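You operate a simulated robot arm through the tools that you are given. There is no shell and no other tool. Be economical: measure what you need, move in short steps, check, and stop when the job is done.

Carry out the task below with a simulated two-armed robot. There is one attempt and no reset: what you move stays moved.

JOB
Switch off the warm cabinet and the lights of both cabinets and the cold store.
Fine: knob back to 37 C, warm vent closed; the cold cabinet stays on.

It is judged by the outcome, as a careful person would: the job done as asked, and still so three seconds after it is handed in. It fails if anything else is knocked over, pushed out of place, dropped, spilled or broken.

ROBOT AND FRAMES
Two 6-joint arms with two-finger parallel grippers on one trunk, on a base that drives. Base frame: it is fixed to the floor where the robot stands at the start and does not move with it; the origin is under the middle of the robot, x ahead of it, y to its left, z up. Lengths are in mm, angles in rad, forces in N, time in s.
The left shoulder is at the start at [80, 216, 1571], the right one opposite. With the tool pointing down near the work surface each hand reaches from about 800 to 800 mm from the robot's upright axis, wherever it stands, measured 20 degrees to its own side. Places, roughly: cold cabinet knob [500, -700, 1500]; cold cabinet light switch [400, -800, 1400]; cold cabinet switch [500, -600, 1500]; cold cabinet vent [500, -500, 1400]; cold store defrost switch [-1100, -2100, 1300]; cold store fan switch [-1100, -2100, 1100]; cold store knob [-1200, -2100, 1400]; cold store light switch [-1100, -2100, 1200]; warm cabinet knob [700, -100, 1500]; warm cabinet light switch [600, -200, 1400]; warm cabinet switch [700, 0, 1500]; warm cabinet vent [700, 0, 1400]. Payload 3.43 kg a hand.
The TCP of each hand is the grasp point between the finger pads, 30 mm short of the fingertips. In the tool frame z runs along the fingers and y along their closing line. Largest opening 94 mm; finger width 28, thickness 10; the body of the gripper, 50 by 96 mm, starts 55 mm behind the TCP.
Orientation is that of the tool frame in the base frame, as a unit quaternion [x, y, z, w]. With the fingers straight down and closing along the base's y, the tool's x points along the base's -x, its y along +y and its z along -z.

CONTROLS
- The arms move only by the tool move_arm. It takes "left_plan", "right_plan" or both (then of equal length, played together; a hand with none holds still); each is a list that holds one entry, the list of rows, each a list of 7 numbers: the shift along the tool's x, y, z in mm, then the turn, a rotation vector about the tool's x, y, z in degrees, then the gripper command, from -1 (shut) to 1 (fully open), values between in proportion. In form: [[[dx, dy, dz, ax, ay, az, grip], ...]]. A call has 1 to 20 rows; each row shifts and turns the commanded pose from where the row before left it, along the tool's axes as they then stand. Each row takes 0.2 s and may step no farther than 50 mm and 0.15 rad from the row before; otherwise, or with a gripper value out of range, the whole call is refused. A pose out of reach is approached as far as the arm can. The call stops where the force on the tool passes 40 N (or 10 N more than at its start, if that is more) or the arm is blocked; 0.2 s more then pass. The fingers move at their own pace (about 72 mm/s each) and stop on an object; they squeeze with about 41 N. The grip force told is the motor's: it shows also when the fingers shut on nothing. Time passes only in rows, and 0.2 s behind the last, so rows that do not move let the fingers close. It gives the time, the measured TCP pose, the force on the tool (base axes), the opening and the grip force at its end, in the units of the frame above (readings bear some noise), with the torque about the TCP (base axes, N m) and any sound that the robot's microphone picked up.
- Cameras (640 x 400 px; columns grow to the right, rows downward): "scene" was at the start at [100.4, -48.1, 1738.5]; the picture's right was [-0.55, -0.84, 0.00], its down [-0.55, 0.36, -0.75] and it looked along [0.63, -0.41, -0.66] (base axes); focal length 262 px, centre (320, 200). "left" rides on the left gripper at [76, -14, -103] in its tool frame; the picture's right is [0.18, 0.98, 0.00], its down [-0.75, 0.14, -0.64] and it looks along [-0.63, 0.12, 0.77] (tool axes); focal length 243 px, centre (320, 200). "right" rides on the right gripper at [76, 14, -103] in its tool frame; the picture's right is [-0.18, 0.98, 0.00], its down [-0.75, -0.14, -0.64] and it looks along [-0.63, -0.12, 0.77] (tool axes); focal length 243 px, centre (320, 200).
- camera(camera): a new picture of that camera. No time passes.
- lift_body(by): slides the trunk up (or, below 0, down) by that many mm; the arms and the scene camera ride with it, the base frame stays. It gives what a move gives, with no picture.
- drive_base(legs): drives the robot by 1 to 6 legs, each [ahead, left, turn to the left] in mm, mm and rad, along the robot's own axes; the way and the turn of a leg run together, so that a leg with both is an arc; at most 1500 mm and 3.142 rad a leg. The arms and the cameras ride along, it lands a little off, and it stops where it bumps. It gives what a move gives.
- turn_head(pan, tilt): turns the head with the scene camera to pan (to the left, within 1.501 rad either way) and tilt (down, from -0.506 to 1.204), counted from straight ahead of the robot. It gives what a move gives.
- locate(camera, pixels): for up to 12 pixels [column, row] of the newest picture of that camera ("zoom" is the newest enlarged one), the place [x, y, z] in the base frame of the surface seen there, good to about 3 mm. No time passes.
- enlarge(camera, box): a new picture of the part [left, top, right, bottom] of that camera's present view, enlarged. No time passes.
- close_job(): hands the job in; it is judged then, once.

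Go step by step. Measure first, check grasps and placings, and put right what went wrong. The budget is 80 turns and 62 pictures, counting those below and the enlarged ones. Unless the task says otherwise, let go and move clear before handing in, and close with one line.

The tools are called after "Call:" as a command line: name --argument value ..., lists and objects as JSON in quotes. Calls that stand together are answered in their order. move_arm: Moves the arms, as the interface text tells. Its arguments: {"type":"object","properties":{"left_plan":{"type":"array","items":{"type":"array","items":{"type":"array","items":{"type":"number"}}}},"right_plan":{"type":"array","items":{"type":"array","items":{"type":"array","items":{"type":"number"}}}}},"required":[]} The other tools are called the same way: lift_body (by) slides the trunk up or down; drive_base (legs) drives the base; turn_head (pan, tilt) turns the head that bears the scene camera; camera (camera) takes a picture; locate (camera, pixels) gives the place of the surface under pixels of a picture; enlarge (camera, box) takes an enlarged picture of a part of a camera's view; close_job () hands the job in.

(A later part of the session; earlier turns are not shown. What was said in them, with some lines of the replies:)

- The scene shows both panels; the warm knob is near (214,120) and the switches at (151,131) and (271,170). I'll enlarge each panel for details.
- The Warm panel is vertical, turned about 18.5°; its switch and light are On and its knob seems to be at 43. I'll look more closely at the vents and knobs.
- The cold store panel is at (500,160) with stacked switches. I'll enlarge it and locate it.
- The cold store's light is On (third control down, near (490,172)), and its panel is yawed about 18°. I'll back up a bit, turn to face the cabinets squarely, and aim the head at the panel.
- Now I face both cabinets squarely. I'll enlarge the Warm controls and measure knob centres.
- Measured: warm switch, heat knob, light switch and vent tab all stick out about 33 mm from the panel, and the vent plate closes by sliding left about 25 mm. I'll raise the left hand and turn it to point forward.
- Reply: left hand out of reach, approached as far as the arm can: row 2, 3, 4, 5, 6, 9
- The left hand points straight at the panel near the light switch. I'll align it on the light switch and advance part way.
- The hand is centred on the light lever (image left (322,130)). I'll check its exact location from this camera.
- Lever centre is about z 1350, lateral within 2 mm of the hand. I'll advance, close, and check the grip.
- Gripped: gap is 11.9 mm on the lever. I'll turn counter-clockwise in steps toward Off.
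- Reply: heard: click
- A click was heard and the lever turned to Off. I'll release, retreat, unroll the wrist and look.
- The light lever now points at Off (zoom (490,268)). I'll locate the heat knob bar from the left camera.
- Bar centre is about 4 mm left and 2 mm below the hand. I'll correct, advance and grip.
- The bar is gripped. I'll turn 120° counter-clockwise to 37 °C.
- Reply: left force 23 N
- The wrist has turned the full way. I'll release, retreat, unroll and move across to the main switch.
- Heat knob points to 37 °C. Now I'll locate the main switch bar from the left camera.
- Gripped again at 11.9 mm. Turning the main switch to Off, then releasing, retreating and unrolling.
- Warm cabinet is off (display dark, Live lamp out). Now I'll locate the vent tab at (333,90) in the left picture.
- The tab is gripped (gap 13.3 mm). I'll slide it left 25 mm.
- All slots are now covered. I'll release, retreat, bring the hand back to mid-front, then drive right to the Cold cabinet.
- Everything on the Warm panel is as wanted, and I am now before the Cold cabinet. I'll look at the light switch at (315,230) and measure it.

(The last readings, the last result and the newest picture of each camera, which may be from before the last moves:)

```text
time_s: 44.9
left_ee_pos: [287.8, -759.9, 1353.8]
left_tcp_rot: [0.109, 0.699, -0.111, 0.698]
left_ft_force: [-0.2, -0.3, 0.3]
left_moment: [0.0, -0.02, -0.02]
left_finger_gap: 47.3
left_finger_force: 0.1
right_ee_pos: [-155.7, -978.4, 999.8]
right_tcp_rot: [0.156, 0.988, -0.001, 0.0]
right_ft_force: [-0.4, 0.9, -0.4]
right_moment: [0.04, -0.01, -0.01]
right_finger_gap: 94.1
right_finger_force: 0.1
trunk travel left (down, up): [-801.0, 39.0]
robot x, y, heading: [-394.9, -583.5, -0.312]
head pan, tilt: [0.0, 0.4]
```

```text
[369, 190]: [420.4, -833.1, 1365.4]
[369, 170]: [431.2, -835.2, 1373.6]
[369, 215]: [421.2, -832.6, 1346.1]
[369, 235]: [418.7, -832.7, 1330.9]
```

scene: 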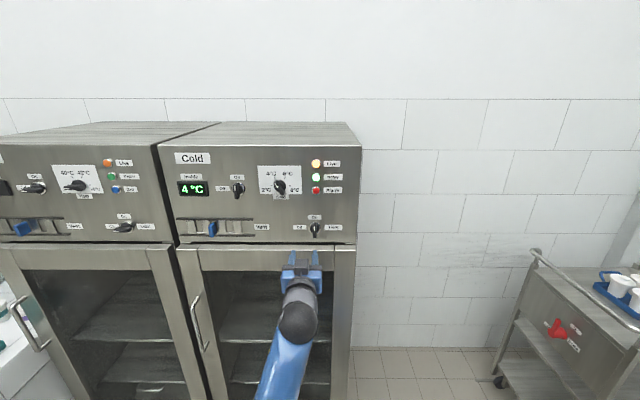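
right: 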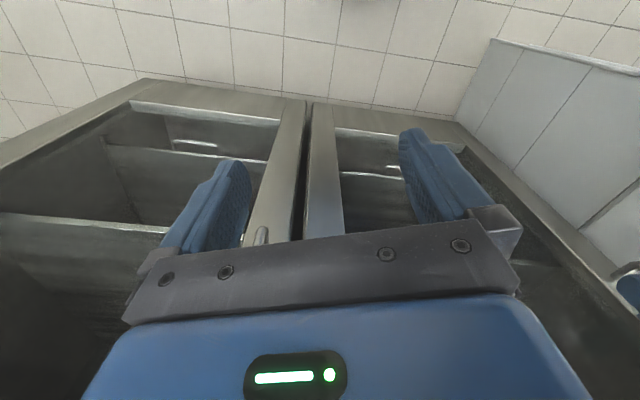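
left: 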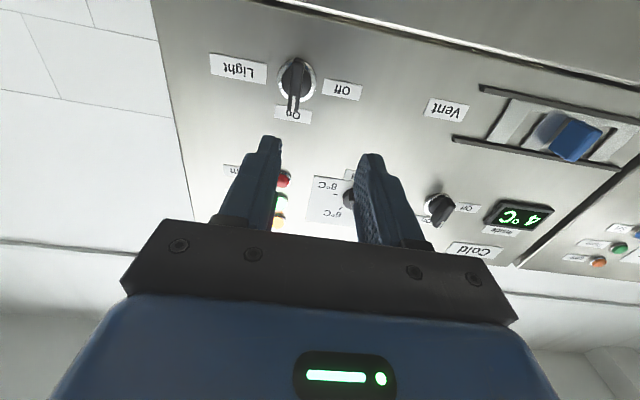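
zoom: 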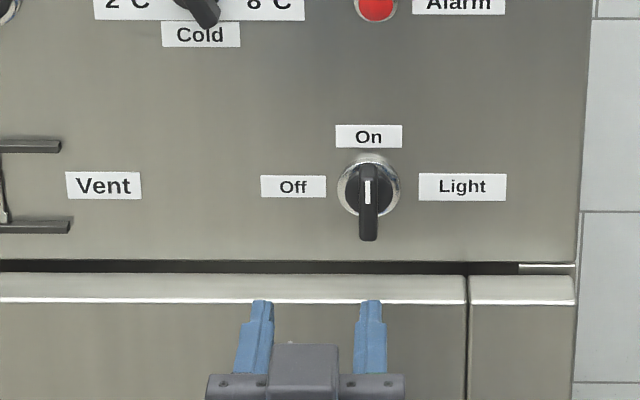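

Lever centre (421, -830, 1350). I'll align, advance and grip.

Call:
move_arm --left_plan '[[[4, -26, 0, 0, 0, 0, 0], [0, 0, 45, 0, 0, 0, 0], [0, 0, 45, 0, 0, 0, 0], [0, 0, 22, 0, 0, 0, 0], [0, 0, 21, 0, 0, 0, 0], [0, 0, 0, 0, 0, 0, -1], [0, 0, 0, 0, 0, 0, -1], [0, 0, 0, 0, 0, 0, -1]]]'

```text
time_s: 46.7
left_ee_pos: [408.5, -825.3, 1350.4]
left_tcp_rot: [0.111, 0.699, -0.112, 0.698]
left_ft_force: [2.6, 6.0, 0.0]
left_moment: [-0.01, 0.0, -0.58]
left_finger_gap: 11.7
left_finger_force: 44.9
right_ee_pos: [-153.5, -979.3, 999.6]
right_tcp_rot: [0.156, 0.988, -0.001, -0.001]
right_ft_force: [0.2, 0.4, 0.5]
right_moment: [0.04, 0.01, 0.01]
right_finger_gap: 93.9
right_finger_force: 0.1
trunk travel left (down, up): [-801.0, 39.0]
robot x, y, heading: [-391.6, -588.9, -0.315]
head pan, tilt: [0.0, 0.4]
```

Gripped (11.7 mm). Turning to Off, releasing, retreating and unrolling.

Call:
move_arm --left_plan '[[[0, 0, 0, 0, 0, -8.2, -1], [0, 0, 0, 0, 0, -8.2, -1], [0, 0, 0, 0, 0, -8.2, -1], [0, 0, 0, 0, 0, -8.2, -1], [0, 0, 0, 0, 0, -8.2, -1], [0, 0, 0, 0, 0, -8.2, -1], [0, 0, 0, 0, 0, -8.2, -1], [0, 0, 0, 0, 0, -8.2, -1], [0, 0, 0, 0, 0, -8.2, -1], [0, 0, 0, 0, 0, -8.2, -1], [0, 0, 0, 0, 0, -8, -1], [0, 0, 0, 0, 0, 0, 0], [0, 0, 0, 0, 0, 0, 0], [0, 0, 0, 0, 0, 0, 0], [0, 0, -40, 0, 0, 0, 0], [0, 0, -50, 0, 0, 0, 0], [0, 0, -50, 0, 0, 0, 0]]]'

Call:
move_arm --left_plan '[[[0, 0, 0, 0, 0, 8.2, 0], [0, 0, 0, 0, 0, 8.2, 0], [0, 0, 0, 0, 0, 8.2, 0], [0, 0, 0, 0, 0, 8.2, 0], [0, 0, 0, 0, 0, 8.2, 0], [0, 0, 0, 0, 0, 8.2, 0], [0, 0, 0, 0, 0, 8.2, 0], [0, 0, 0, 0, 0, 8.2, 0], [0, 0, 0, 0, 0, 8.2, 0], [0, 0, 0, 0, 0, 8.2, 0], [0, 0, 0, 0, 0, 8, 0]]]'

Call:
enlarge --camera "scene" --box '[160, 140, 370, 270]'

Call:
turn_head --pan -1.5 --tilt 0.4

Call:
camera --camera "scene"

```text
time_s: 50.3
left_ee_pos: [269.6, -782.0, 1352.7]
left_tcp_rot: [0.416, -0.571, 0.573, -0.416]
left_ft_force: [0.0, -0.4, -0.2]
left_moment: [0.0, 0.0, -0.03]
left_finger_gap: 47.2
left_finger_force: 0.1
right_ee_pos: [-157.2, -979.7, 1000.1]
right_tcp_rot: [0.156, 0.988, 0.0, 0.001]
right_ft_force: [-0.9, -0.2, 0.9]
right_moment: [0.0, -0.01, -0.01]
right_finger_gap: 93.6
right_finger_force: 0.0
trunk travel left (down, up): [-801.0, 39.0]
robot x, y, heading: [-393.1, -584.5, -0.314]
head pan, tilt: [0.0, 0.4]
heard: click
```

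```text
time_s: 52.7
left_ee_pos: [272.8, -782.2, 1349.7]
left_tcp_rot: [0.111, 0.698, -0.111, 0.698]
left_ft_force: [-0.6, -0.2, -1.2]
left_moment: [-0.03, 0.02, 0.0]
left_finger_gap: 47.1
left_finger_force: 0.1
right_ee_pos: [-155.3, -979.1, 999.8]
right_tcp_rot: [0.157, 0.988, 0.0, -0.001]
right_ft_force: [-0.1, -0.2, 0.5]
right_moment: [0.03, 0.03, 0.0]
right_finger_gap: 94.1
right_finger_force: 0.0
trunk travel left (down, up): [-801.0, 39.0]
robot x, y, heading: [-393.7, -584.3, -0.317]
head pan, tilt: [0.0, 0.4]
```

```text
3.05 times, centred on (265, 205) of scene
```

zoom: 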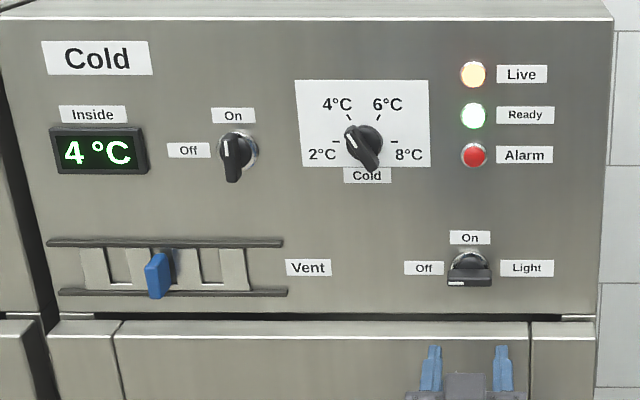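

```text
time_s: 54.3
left_ee_pos: [271.9, -783.9, 1349.8]
left_tcp_rot: [0.112, 0.698, -0.11, 0.699]
left_ft_force: [0.4, 0.3, -0.4]
left_moment: [-0.02, 0.0, -0.01]
left_finger_gap: 47.1
left_finger_force: 0.1
right_ee_pos: [-154.9, -979.8, 999.4]
right_tcp_rot: [0.156, 0.988, 0.0, 0.001]
right_ft_force: [0.7, -0.4, -0.6]
right_moment: [0.01, -0.05, 0.03]
right_finger_gap: 94.2
right_finger_force: 0.0
trunk travel left (down, up): [-801.0, 39.0]
robot x, y, heading: [-391.7, -586.8, -0.319]
head pan, tilt: [-1.499, 0.4]
```

```text
28 pictures are left
```

scene: 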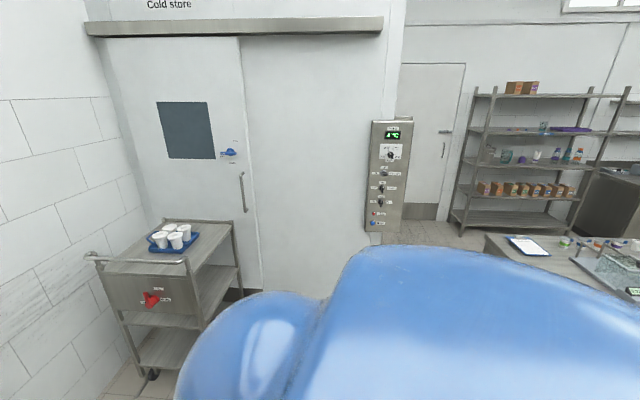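

Cold light is Off and the cold cabinet is still running (4 °C, Live lit). Next I check the way to the cold store panel, especially the bench at (500,245).

Call:
locate --camera "scene" --pixels '[[488, 236], [510, 270], [560, 285], [620, 300], [470, 228], [385, 188], [381, 174], [380, 202], [374, 130], [408, 130], [240, 290], [455, 225]]'

Call:
turn_head --pan -1.5 --tilt 0.9

Call:
camera --camera "scene"

```text
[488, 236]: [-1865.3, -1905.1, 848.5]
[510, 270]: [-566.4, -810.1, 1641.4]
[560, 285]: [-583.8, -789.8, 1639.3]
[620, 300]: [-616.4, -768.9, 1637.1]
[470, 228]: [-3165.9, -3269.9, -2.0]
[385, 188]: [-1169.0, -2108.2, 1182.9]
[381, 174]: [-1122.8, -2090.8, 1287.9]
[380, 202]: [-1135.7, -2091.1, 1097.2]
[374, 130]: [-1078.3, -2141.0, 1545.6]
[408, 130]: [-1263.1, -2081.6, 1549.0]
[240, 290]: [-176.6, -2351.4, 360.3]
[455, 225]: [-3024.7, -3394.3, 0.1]
```

```text
time_s: 55.2
left_ee_pos: [273.2, -783.1, 1350.6]
left_tcp_rot: [0.111, 0.698, -0.111, 0.698]
left_ft_force: [0.2, 0.0, 0.6]
left_moment: [0.03, 0.03, 0.02]
left_finger_gap: 46.8
left_finger_force: 0.1
right_ee_pos: [-156.1, -978.8, 999.9]
right_tcp_rot: [0.157, 0.988, 0.0, 0.0]
right_ft_force: [-0.2, -0.1, 0.4]
right_moment: [0.01, 0.02, 0.01]
right_finger_gap: 93.9
right_finger_force: 0.1
trunk travel left (down, up): [-801.0, 39.0]
robot x, y, heading: [-393.4, -584.6, -0.316]
head pan, tilt: [-1.499, 0.901]
```

```text
27 pictures are left
```

scene: 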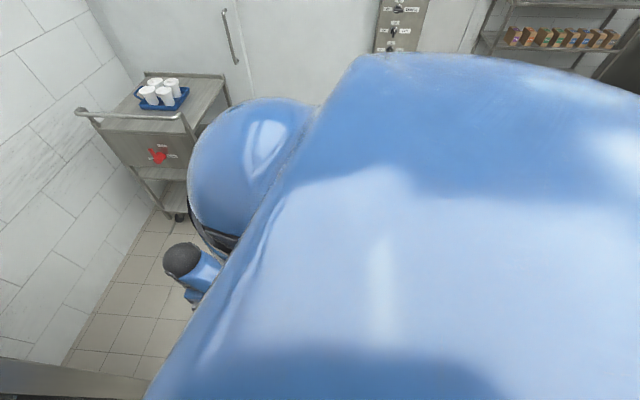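

The bench corner lies at (-1865,-1905), clear of my route. I'll turn in place to face the cold store, then look ahead.

Call:
drive_base --legs '[[0, 0, -1.58]]'

Call:
turn_head --pan -0.2 --tilt 0.5

Call:
camera --camera "scene"

```text
time_s: 59.5
left_ee_pos: [-595.8, -1248.6, 1349.7]
left_tcp_rot: [0.574, 0.414, -0.574, 0.413]
left_ft_force: [0.1, 0.2, 0.0]
left_moment: [0.02, -0.03, -0.01]
left_finger_gap: 47.2
left_finger_force: 0.1
right_ee_pos: [-788.1, -818.6, 1000.1]
right_tcp_rot: [0.812, 0.584, 0.0, 0.0]
right_ft_force: [-0.3, 0.7, 0.0]
right_moment: [-0.01, -0.04, -0.02]
right_finger_gap: 93.9
right_finger_force: 0.1
trunk travel left (down, up): [-801.0, 39.0]
robot x, y, heading: [-394.9, -581.0, -1.896]
head pan, tilt: [-1.499, 0.901]
```

```text
time_s: 60.9
left_ee_pos: [-595.7, -1248.6, 1350.0]
left_tcp_rot: [0.574, 0.414, -0.573, 0.413]
left_ft_force: [0.9, 0.5, -0.8]
left_moment: [0.01, -0.01, -0.03]
left_finger_gap: 46.9
left_finger_force: 0.1
right_ee_pos: [-790.0, -818.8, 999.0]
right_tcp_rot: [0.811, 0.585, -0.001, 0.0]
right_ft_force: [-0.4, 0.1, 0.6]
right_moment: [-0.03, 0.02, -0.01]
right_finger_gap: 93.9
right_finger_force: 0.0
trunk travel left (down, up): [-801.0, 39.0]
robot x, y, heading: [-391.1, -583.4, -1.893]
head pan, tilt: [-0.201, 0.499]
```

```text
26 pictures are left
```

scene: 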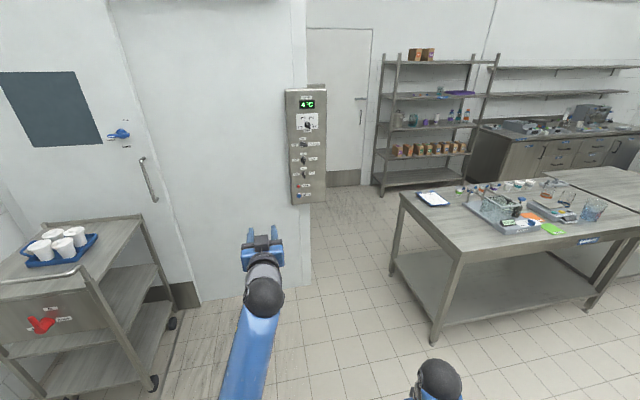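

The way ahead is clear between trolley and bench. I'll measure the bench's near corner and the trolley before driving.

Call:
locate --camera "scene" --pixels '[[404, 196], [455, 254], [432, 345], [150, 225], [155, 385], [172, 320], [304, 160], [304, 145], [304, 175]]'

Call:
enlarge --camera "scene" --box '[270, 80, 350, 215]'

```text
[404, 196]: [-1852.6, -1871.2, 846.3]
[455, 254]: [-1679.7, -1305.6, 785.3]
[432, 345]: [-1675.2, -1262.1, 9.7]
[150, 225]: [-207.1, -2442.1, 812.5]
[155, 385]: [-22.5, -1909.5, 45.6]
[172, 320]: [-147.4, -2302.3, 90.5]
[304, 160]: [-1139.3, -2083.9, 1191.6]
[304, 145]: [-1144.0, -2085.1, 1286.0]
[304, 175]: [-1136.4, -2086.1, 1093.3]
```

```text
2.96 times, centred on (310, 148) of scene
```

zoom: 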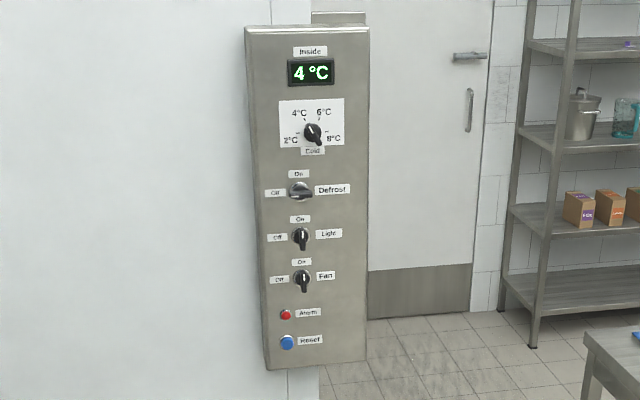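

Clearances are fine (bench corner about 780 mm to the right of the goal). I'll drive up, stopping a little short, lower the trunk 165 mm, and look.

Call:
drive_base --legs '[[0, -263, 0], [760, 0, 0]]'

Call:
lift_body --by -165

Call:
turn_head --pan 0.0 --tilt 0.4

Call:
camera --camera "scene"

```text
time_s: 66.6
left_ee_pos: [-1088.6, -1893.8, 1349.8]
left_tcp_rot: [-0.573, -0.415, 0.573, -0.415]
left_ft_force: [0.3, 1.4, 0.1]
left_moment: [0.02, 0.05, 0.02]
left_finger_gap: 46.8
left_finger_force: 0.1
right_ee_pos: [-1281.5, -1465.2, 1000.0]
right_tcp_rot: [0.811, 0.585, 0.0, 0.0]
right_ft_force: [-0.3, 0.8, -0.2]
right_moment: [-0.01, -0.03, 0.03]
right_finger_gap: 94.0
right_finger_force: 0.1
trunk travel left (down, up): [-801.0, 39.0]
robot x, y, heading: [-885.1, -1234.9, -1.893]
head pan, tilt: [-0.201, 0.499]
```

```text
time_s: 68.4
left_ee_pos: [-1089.1, -1894.8, 1183.5]
left_tcp_rot: [-0.574, -0.413, 0.574, -0.413]
left_ft_force: [-0.1, -0.1, -0.6]
left_moment: [0.01, 0.02, 0.03]
left_finger_gap: 46.8
left_finger_force: 0.1
right_ee_pos: [-1282.9, -1466.0, 835.1]
right_tcp_rot: [0.811, 0.585, 0.0, 0.0]
right_ft_force: [0.1, 0.9, -0.7]
right_moment: [0.01, 0.02, -0.02]
right_finger_gap: 93.7
right_finger_force: 0.1
trunk travel left (down, up): [-636.0, 204.0]
robot x, y, heading: [-885.0, -1235.8, -1.893]
head pan, tilt: [-0.201, 0.499]
```

```text
time_s: 69.2
left_ee_pos: [-1088.9, -1894.9, 1184.4]
left_tcp_rot: [0.573, 0.414, -0.573, 0.414]
left_ft_force: [1.0, -0.4, -0.9]
left_moment: [-0.02, 0.0, 0.01]
left_finger_gap: 47.2
left_finger_force: 0.1
right_ee_pos: [-1282.2, -1465.4, 833.8]
right_tcp_rot: [0.811, 0.585, -0.001, 0.001]
right_ft_force: [-0.3, 0.2, 0.6]
right_moment: [-0.03, 0.03, 0.04]
right_finger_gap: 94.2
right_finger_force: 0.1
trunk travel left (down, up): [-636.0, 204.0]
robot x, y, heading: [-889.6, -1231.7, -1.891]
head pan, tilt: [0.0, 0.4]
```

```text
24 pictures are left
```

scene: 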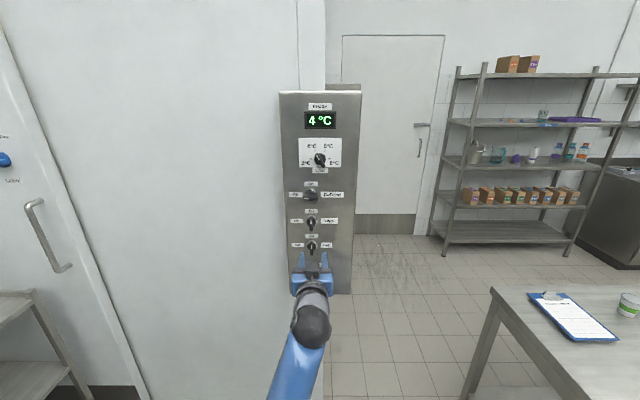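

I am in front of the panel with the hand near the light lever. I'll measure the lever from both cameras.

Call:
enlarge --camera "scene" --box '[280, 175, 360, 265]'

Call:
camera --camera "left"

```text
4.44 times, centred on (320, 220) of scene
```

zoom: 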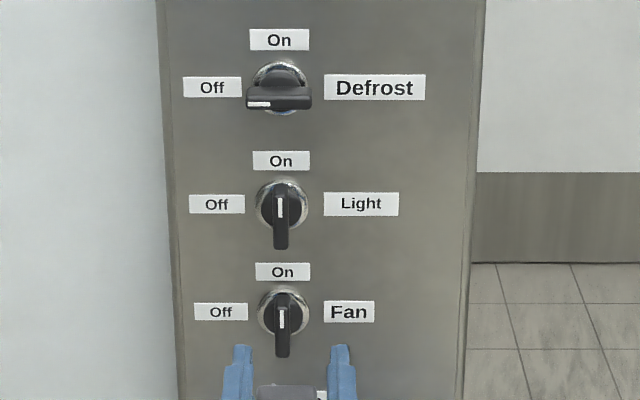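

```text
22 pictures are left
```

left: 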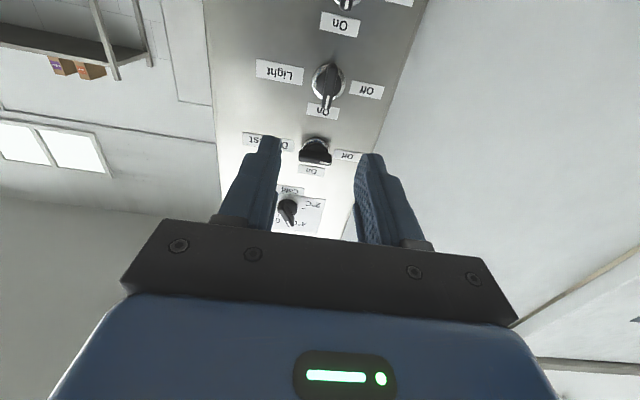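

Call:
locate --camera "zoom" --pixels '[[281, 205], [281, 190], [281, 240], [281, 225], [180, 250], [450, 250]]'

Call:
locate --camera "left" --pixels '[[331, 68], [329, 82], [326, 106], [328, 94], [313, 82], [344, 84]]'

```text
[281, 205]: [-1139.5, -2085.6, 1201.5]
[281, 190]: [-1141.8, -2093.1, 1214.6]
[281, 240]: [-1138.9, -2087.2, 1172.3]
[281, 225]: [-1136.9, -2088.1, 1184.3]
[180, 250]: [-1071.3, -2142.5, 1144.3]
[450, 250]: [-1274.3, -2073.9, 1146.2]
```

```text
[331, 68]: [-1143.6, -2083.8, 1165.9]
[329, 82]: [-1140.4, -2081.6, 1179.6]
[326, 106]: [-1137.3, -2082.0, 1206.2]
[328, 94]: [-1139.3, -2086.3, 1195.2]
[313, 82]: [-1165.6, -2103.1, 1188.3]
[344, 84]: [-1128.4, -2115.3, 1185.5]
```

Lever centre is 12 mm left, 5 mm up and 197 mm ahead. I'll align, advance and grip.

Call:
move_arm --left_plan '[[[-5, 12, 40, 0, 0, 0, 0], [0, 0, 48, 0, 0, 0, 0], [0, 0, 48, 0, 0, 0, 0], [0, 0, 24, 0, 0, 0, 0], [0, 0, 22, 0, 0, 0, 0], [0, 0, 0, 0, 0, 0, 0]]]'

Call:
camera --camera "left"

```text
time_s: 70.6
left_ee_pos: [-1134.4, -2072.0, 1187.1]
left_tcp_rot: [0.573, 0.415, -0.573, 0.415]
left_ft_force: [0.0, 0.6, -0.3]
left_moment: [0.0, 0.01, 0.02]
left_finger_gap: 47.0
left_finger_force: 0.1
right_ee_pos: [-1282.9, -1466.0, 834.1]
right_tcp_rot: [0.812, 0.584, 0.0, -0.001]
right_ft_force: [-0.2, -1.0, 0.2]
right_moment: [-0.02, -0.01, 0.02]
right_finger_gap: 93.7
right_finger_force: 0.1
trunk travel left (down, up): [-636.0, 204.0]
robot x, y, heading: [-885.4, -1231.7, -1.896]
head pan, tilt: [0.0, 0.4]
```

```text
21 pictures are left
```

left: 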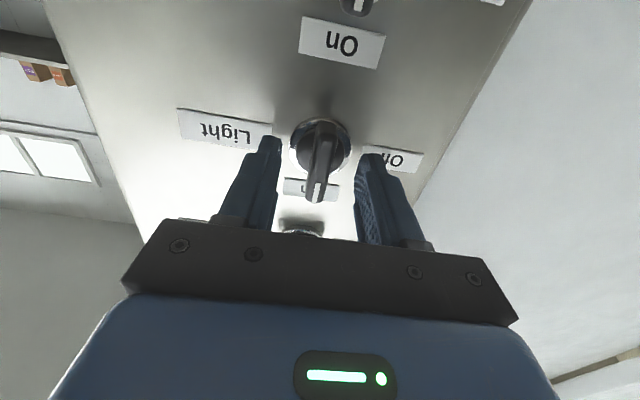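

The lever lies between the fingers. Closing and turning to Off.

Call:
move_arm --left_plan '[[[-1, 0, 0, 0, 0, 0, -1], [0, 0, 0, 0, 0, 0, -1], [0, 0, 0, 0, 0, 0, -1], [0, 0, 0, 0, 0, 0, -1]]]'

Call:
move_arm --left_plan '[[[0, 0, 0, 0, 0, -8.2, -1], [0, 0, 0, 0, 0, -8.2, -1], [0, 0, 0, 0, 0, -8.2, -1], [0, 0, 0, 0, 0, -8.2, -1], [0, 0, 0, 0, 0, -8.2, -1], [0, 0, 0, 0, 0, -8.2, -1], [0, 0, 0, 0, 0, -8.2, -1], [0, 0, 0, 0, 0, -8.2, -1], [0, 0, 0, 0, 0, -8.2, -1], [0, 0, 0, 0, 0, -8.2, -1], [0, 0, 0, 0, 0, -8, -1]]]'

```text
time_s: 71.6
left_ee_pos: [-1135.0, -2072.1, 1189.3]
left_tcp_rot: [0.573, 0.415, -0.573, 0.415]
left_ft_force: [-0.2, 1.2, -1.5]
left_moment: [0.13, -0.06, -0.22]
left_finger_gap: 11.8
left_finger_force: 45.3
right_ee_pos: [-1281.7, -1465.9, 834.3]
right_tcp_rot: [0.811, 0.585, 0.0, 0.0]
right_ft_force: [-0.4, -0.8, -0.8]
right_moment: [-0.01, 0.02, 0.0]
right_finger_gap: 94.3
right_finger_force: 0.1
trunk travel left (down, up): [-636.0, 204.0]
robot x, y, heading: [-887.4, -1231.7, -1.891]
head pan, tilt: [0.0, 0.4]
```

```text
time_s: 74.0
left_ee_pos: [-1134.4, -2072.0, 1189.0]
left_tcp_rot: [0.112, 0.699, -0.697, -0.113]
left_ft_force: [9.4, 15.1, -21.0]
left_moment: [0.09, -0.26, -0.93]
left_finger_gap: 12.1
left_finger_force: 45.4
right_ee_pos: [-1282.6, -1466.0, 835.5]
right_tcp_rot: [0.811, 0.585, -0.001, -0.001]
right_ft_force: [-0.8, 0.4, 0.3]
right_moment: [0.0, 0.01, 0.0]
right_finger_gap: 94.0
right_finger_force: 0.0
trunk travel left (down, up): [-636.0, 204.0]
robot x, y, heading: [-887.7, -1233.4, -1.896]
head pan, tilt: [0.0, 0.4]
heard: click
```

A click was heard. I'll release, retreat straight back and check.

Call:
move_arm --left_plan '[[[0, 0, 0, 0, 0, 0, 0], [0, 0, 0, 0, 0, 0, 0], [0, 0, 0, 0, 0, 0, 0], [0, 0, -40, 0, 0, 0, 0], [0, 0, -50, 0, 0, 0, 0], [0, 0, -50, 0, 0, 0, 0], [0, 0, 0, 0, 0, 8.2, 0], [0, 0, 0, 0, 0, 8.2, 0], [0, 0, 0, 0, 0, 8.2, 0], [0, 0, 0, 0, 0, 8.2, 0], [0, 0, 0, 0, 0, 8.2, 0]]]'

Call:
enlarge --camera "scene" --box '[270, 90, 370, 265]'

Call:
turn_head --pan 1.5 --tilt 0.3

Call:
camera --camera "scene"

```text
time_s: 76.4
left_ee_pos: [-1090.6, -1939.0, 1191.9]
left_tcp_rot: [-0.352, -0.613, 0.694, -0.139]
left_ft_force: [-0.3, 0.0, 0.5]
left_moment: [0.0, -0.02, 0.01]
left_finger_gap: 46.7
left_finger_force: 0.0
right_ee_pos: [-1282.4, -1465.2, 834.4]
right_tcp_rot: [0.811, 0.585, -0.001, 0.0]
right_ft_force: [0.0, -0.3, 0.4]
right_moment: [0.0, 0.0, -0.01]
right_finger_gap: 94.0
right_finger_force: 0.0
trunk travel left (down, up): [-636.0, 204.0]
robot x, y, heading: [-886.8, -1234.3, -1.885]
head pan, tilt: [0.0, 0.4]
```

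```text
2.29 times, centred on (320, 178) of scene
```

zoom: 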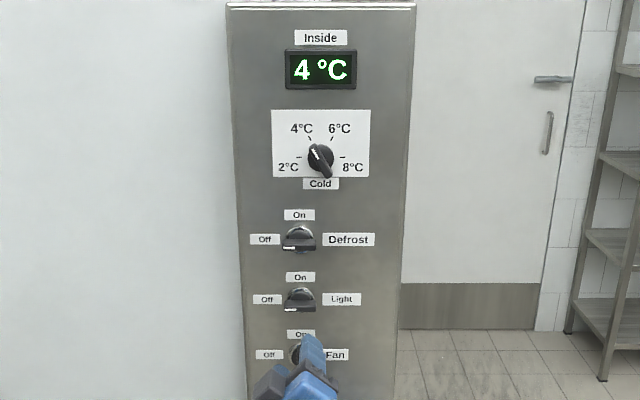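

```text
time_s: 78.0
left_ee_pos: [-1090.5, -1938.9, 1190.3]
left_tcp_rot: [-0.35, -0.614, 0.694, -0.138]
left_ft_force: [-0.2, 0.7, -0.3]
left_moment: [0.0, -0.01, 0.02]
left_finger_gap: 47.1
left_finger_force: 0.1
right_ee_pos: [-1283.5, -1465.4, 834.2]
right_tcp_rot: [0.811, 0.585, 0.0, 0.0]
right_ft_force: [1.5, 0.4, 0.1]
right_moment: [0.0, 0.0, 0.02]
right_finger_gap: 94.1
right_finger_force: 0.0
trunk travel left (down, up): [-636.0, 204.0]
robot x, y, heading: [-886.2, -1231.6, -1.896]
head pan, tilt: [1.499, 0.3]
```

```text
19 pictures are left
```

scene: 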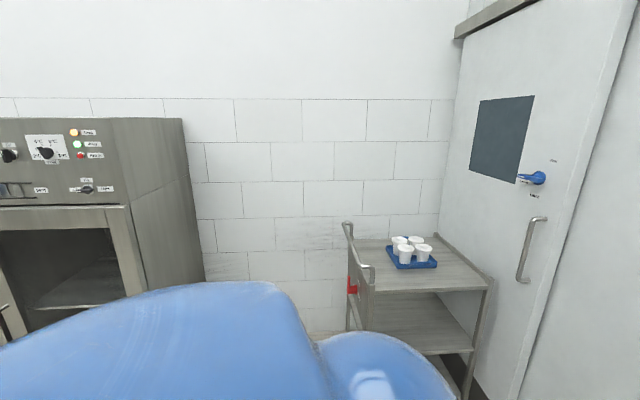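

The store's light lever points to Off; the cold cabinet's lamps are still lit. One last check that the fan lever is untouched.

Call:
move_arm --left_plan '[[[0, 0, -40, 0, 0, 8.2, 0], [0, 0, -40, 0, 0, 8.2, 0], [0, 0, 0, 0, 0, 8.2, 0]]]'

Call:
camera --camera "left"

```text
time_s: 78.8
left_ee_pos: [-1066.8, -1864.2, 1190.6]
left_tcp_rot: [-0.474, -0.526, 0.647, -0.284]
left_ft_force: [-0.2, 0.3, -1.2]
left_moment: [-0.01, 0.0, 0.04]
left_finger_gap: 47.1
left_finger_force: 0.0
right_ee_pos: [-1282.4, -1467.4, 834.6]
right_tcp_rot: [0.811, 0.584, 0.001, 0.0]
right_ft_force: [0.4, 0.3, -0.6]
right_moment: [0.04, -0.03, 0.01]
right_finger_gap: 94.0
right_finger_force: 0.1
trunk travel left (down, up): [-636.0, 204.0]
robot x, y, heading: [-883.6, -1230.5, -1.893]
head pan, tilt: [1.499, 0.3]
```

```text
18 pictures are left
```

left: 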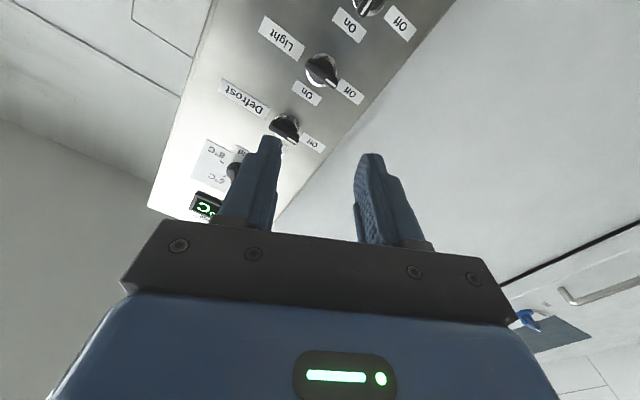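

The fan lever at (365,5) still points at On, and the light lever points at Off. The job is done, so I'm handing it in.

Call:
close_job

```text
The job is handed in.
```

The warm cabinet is off with its knob at 37 °C and its vent closed. The lights of both cabinets and the cold store are off, and the cold cabinet is still running.
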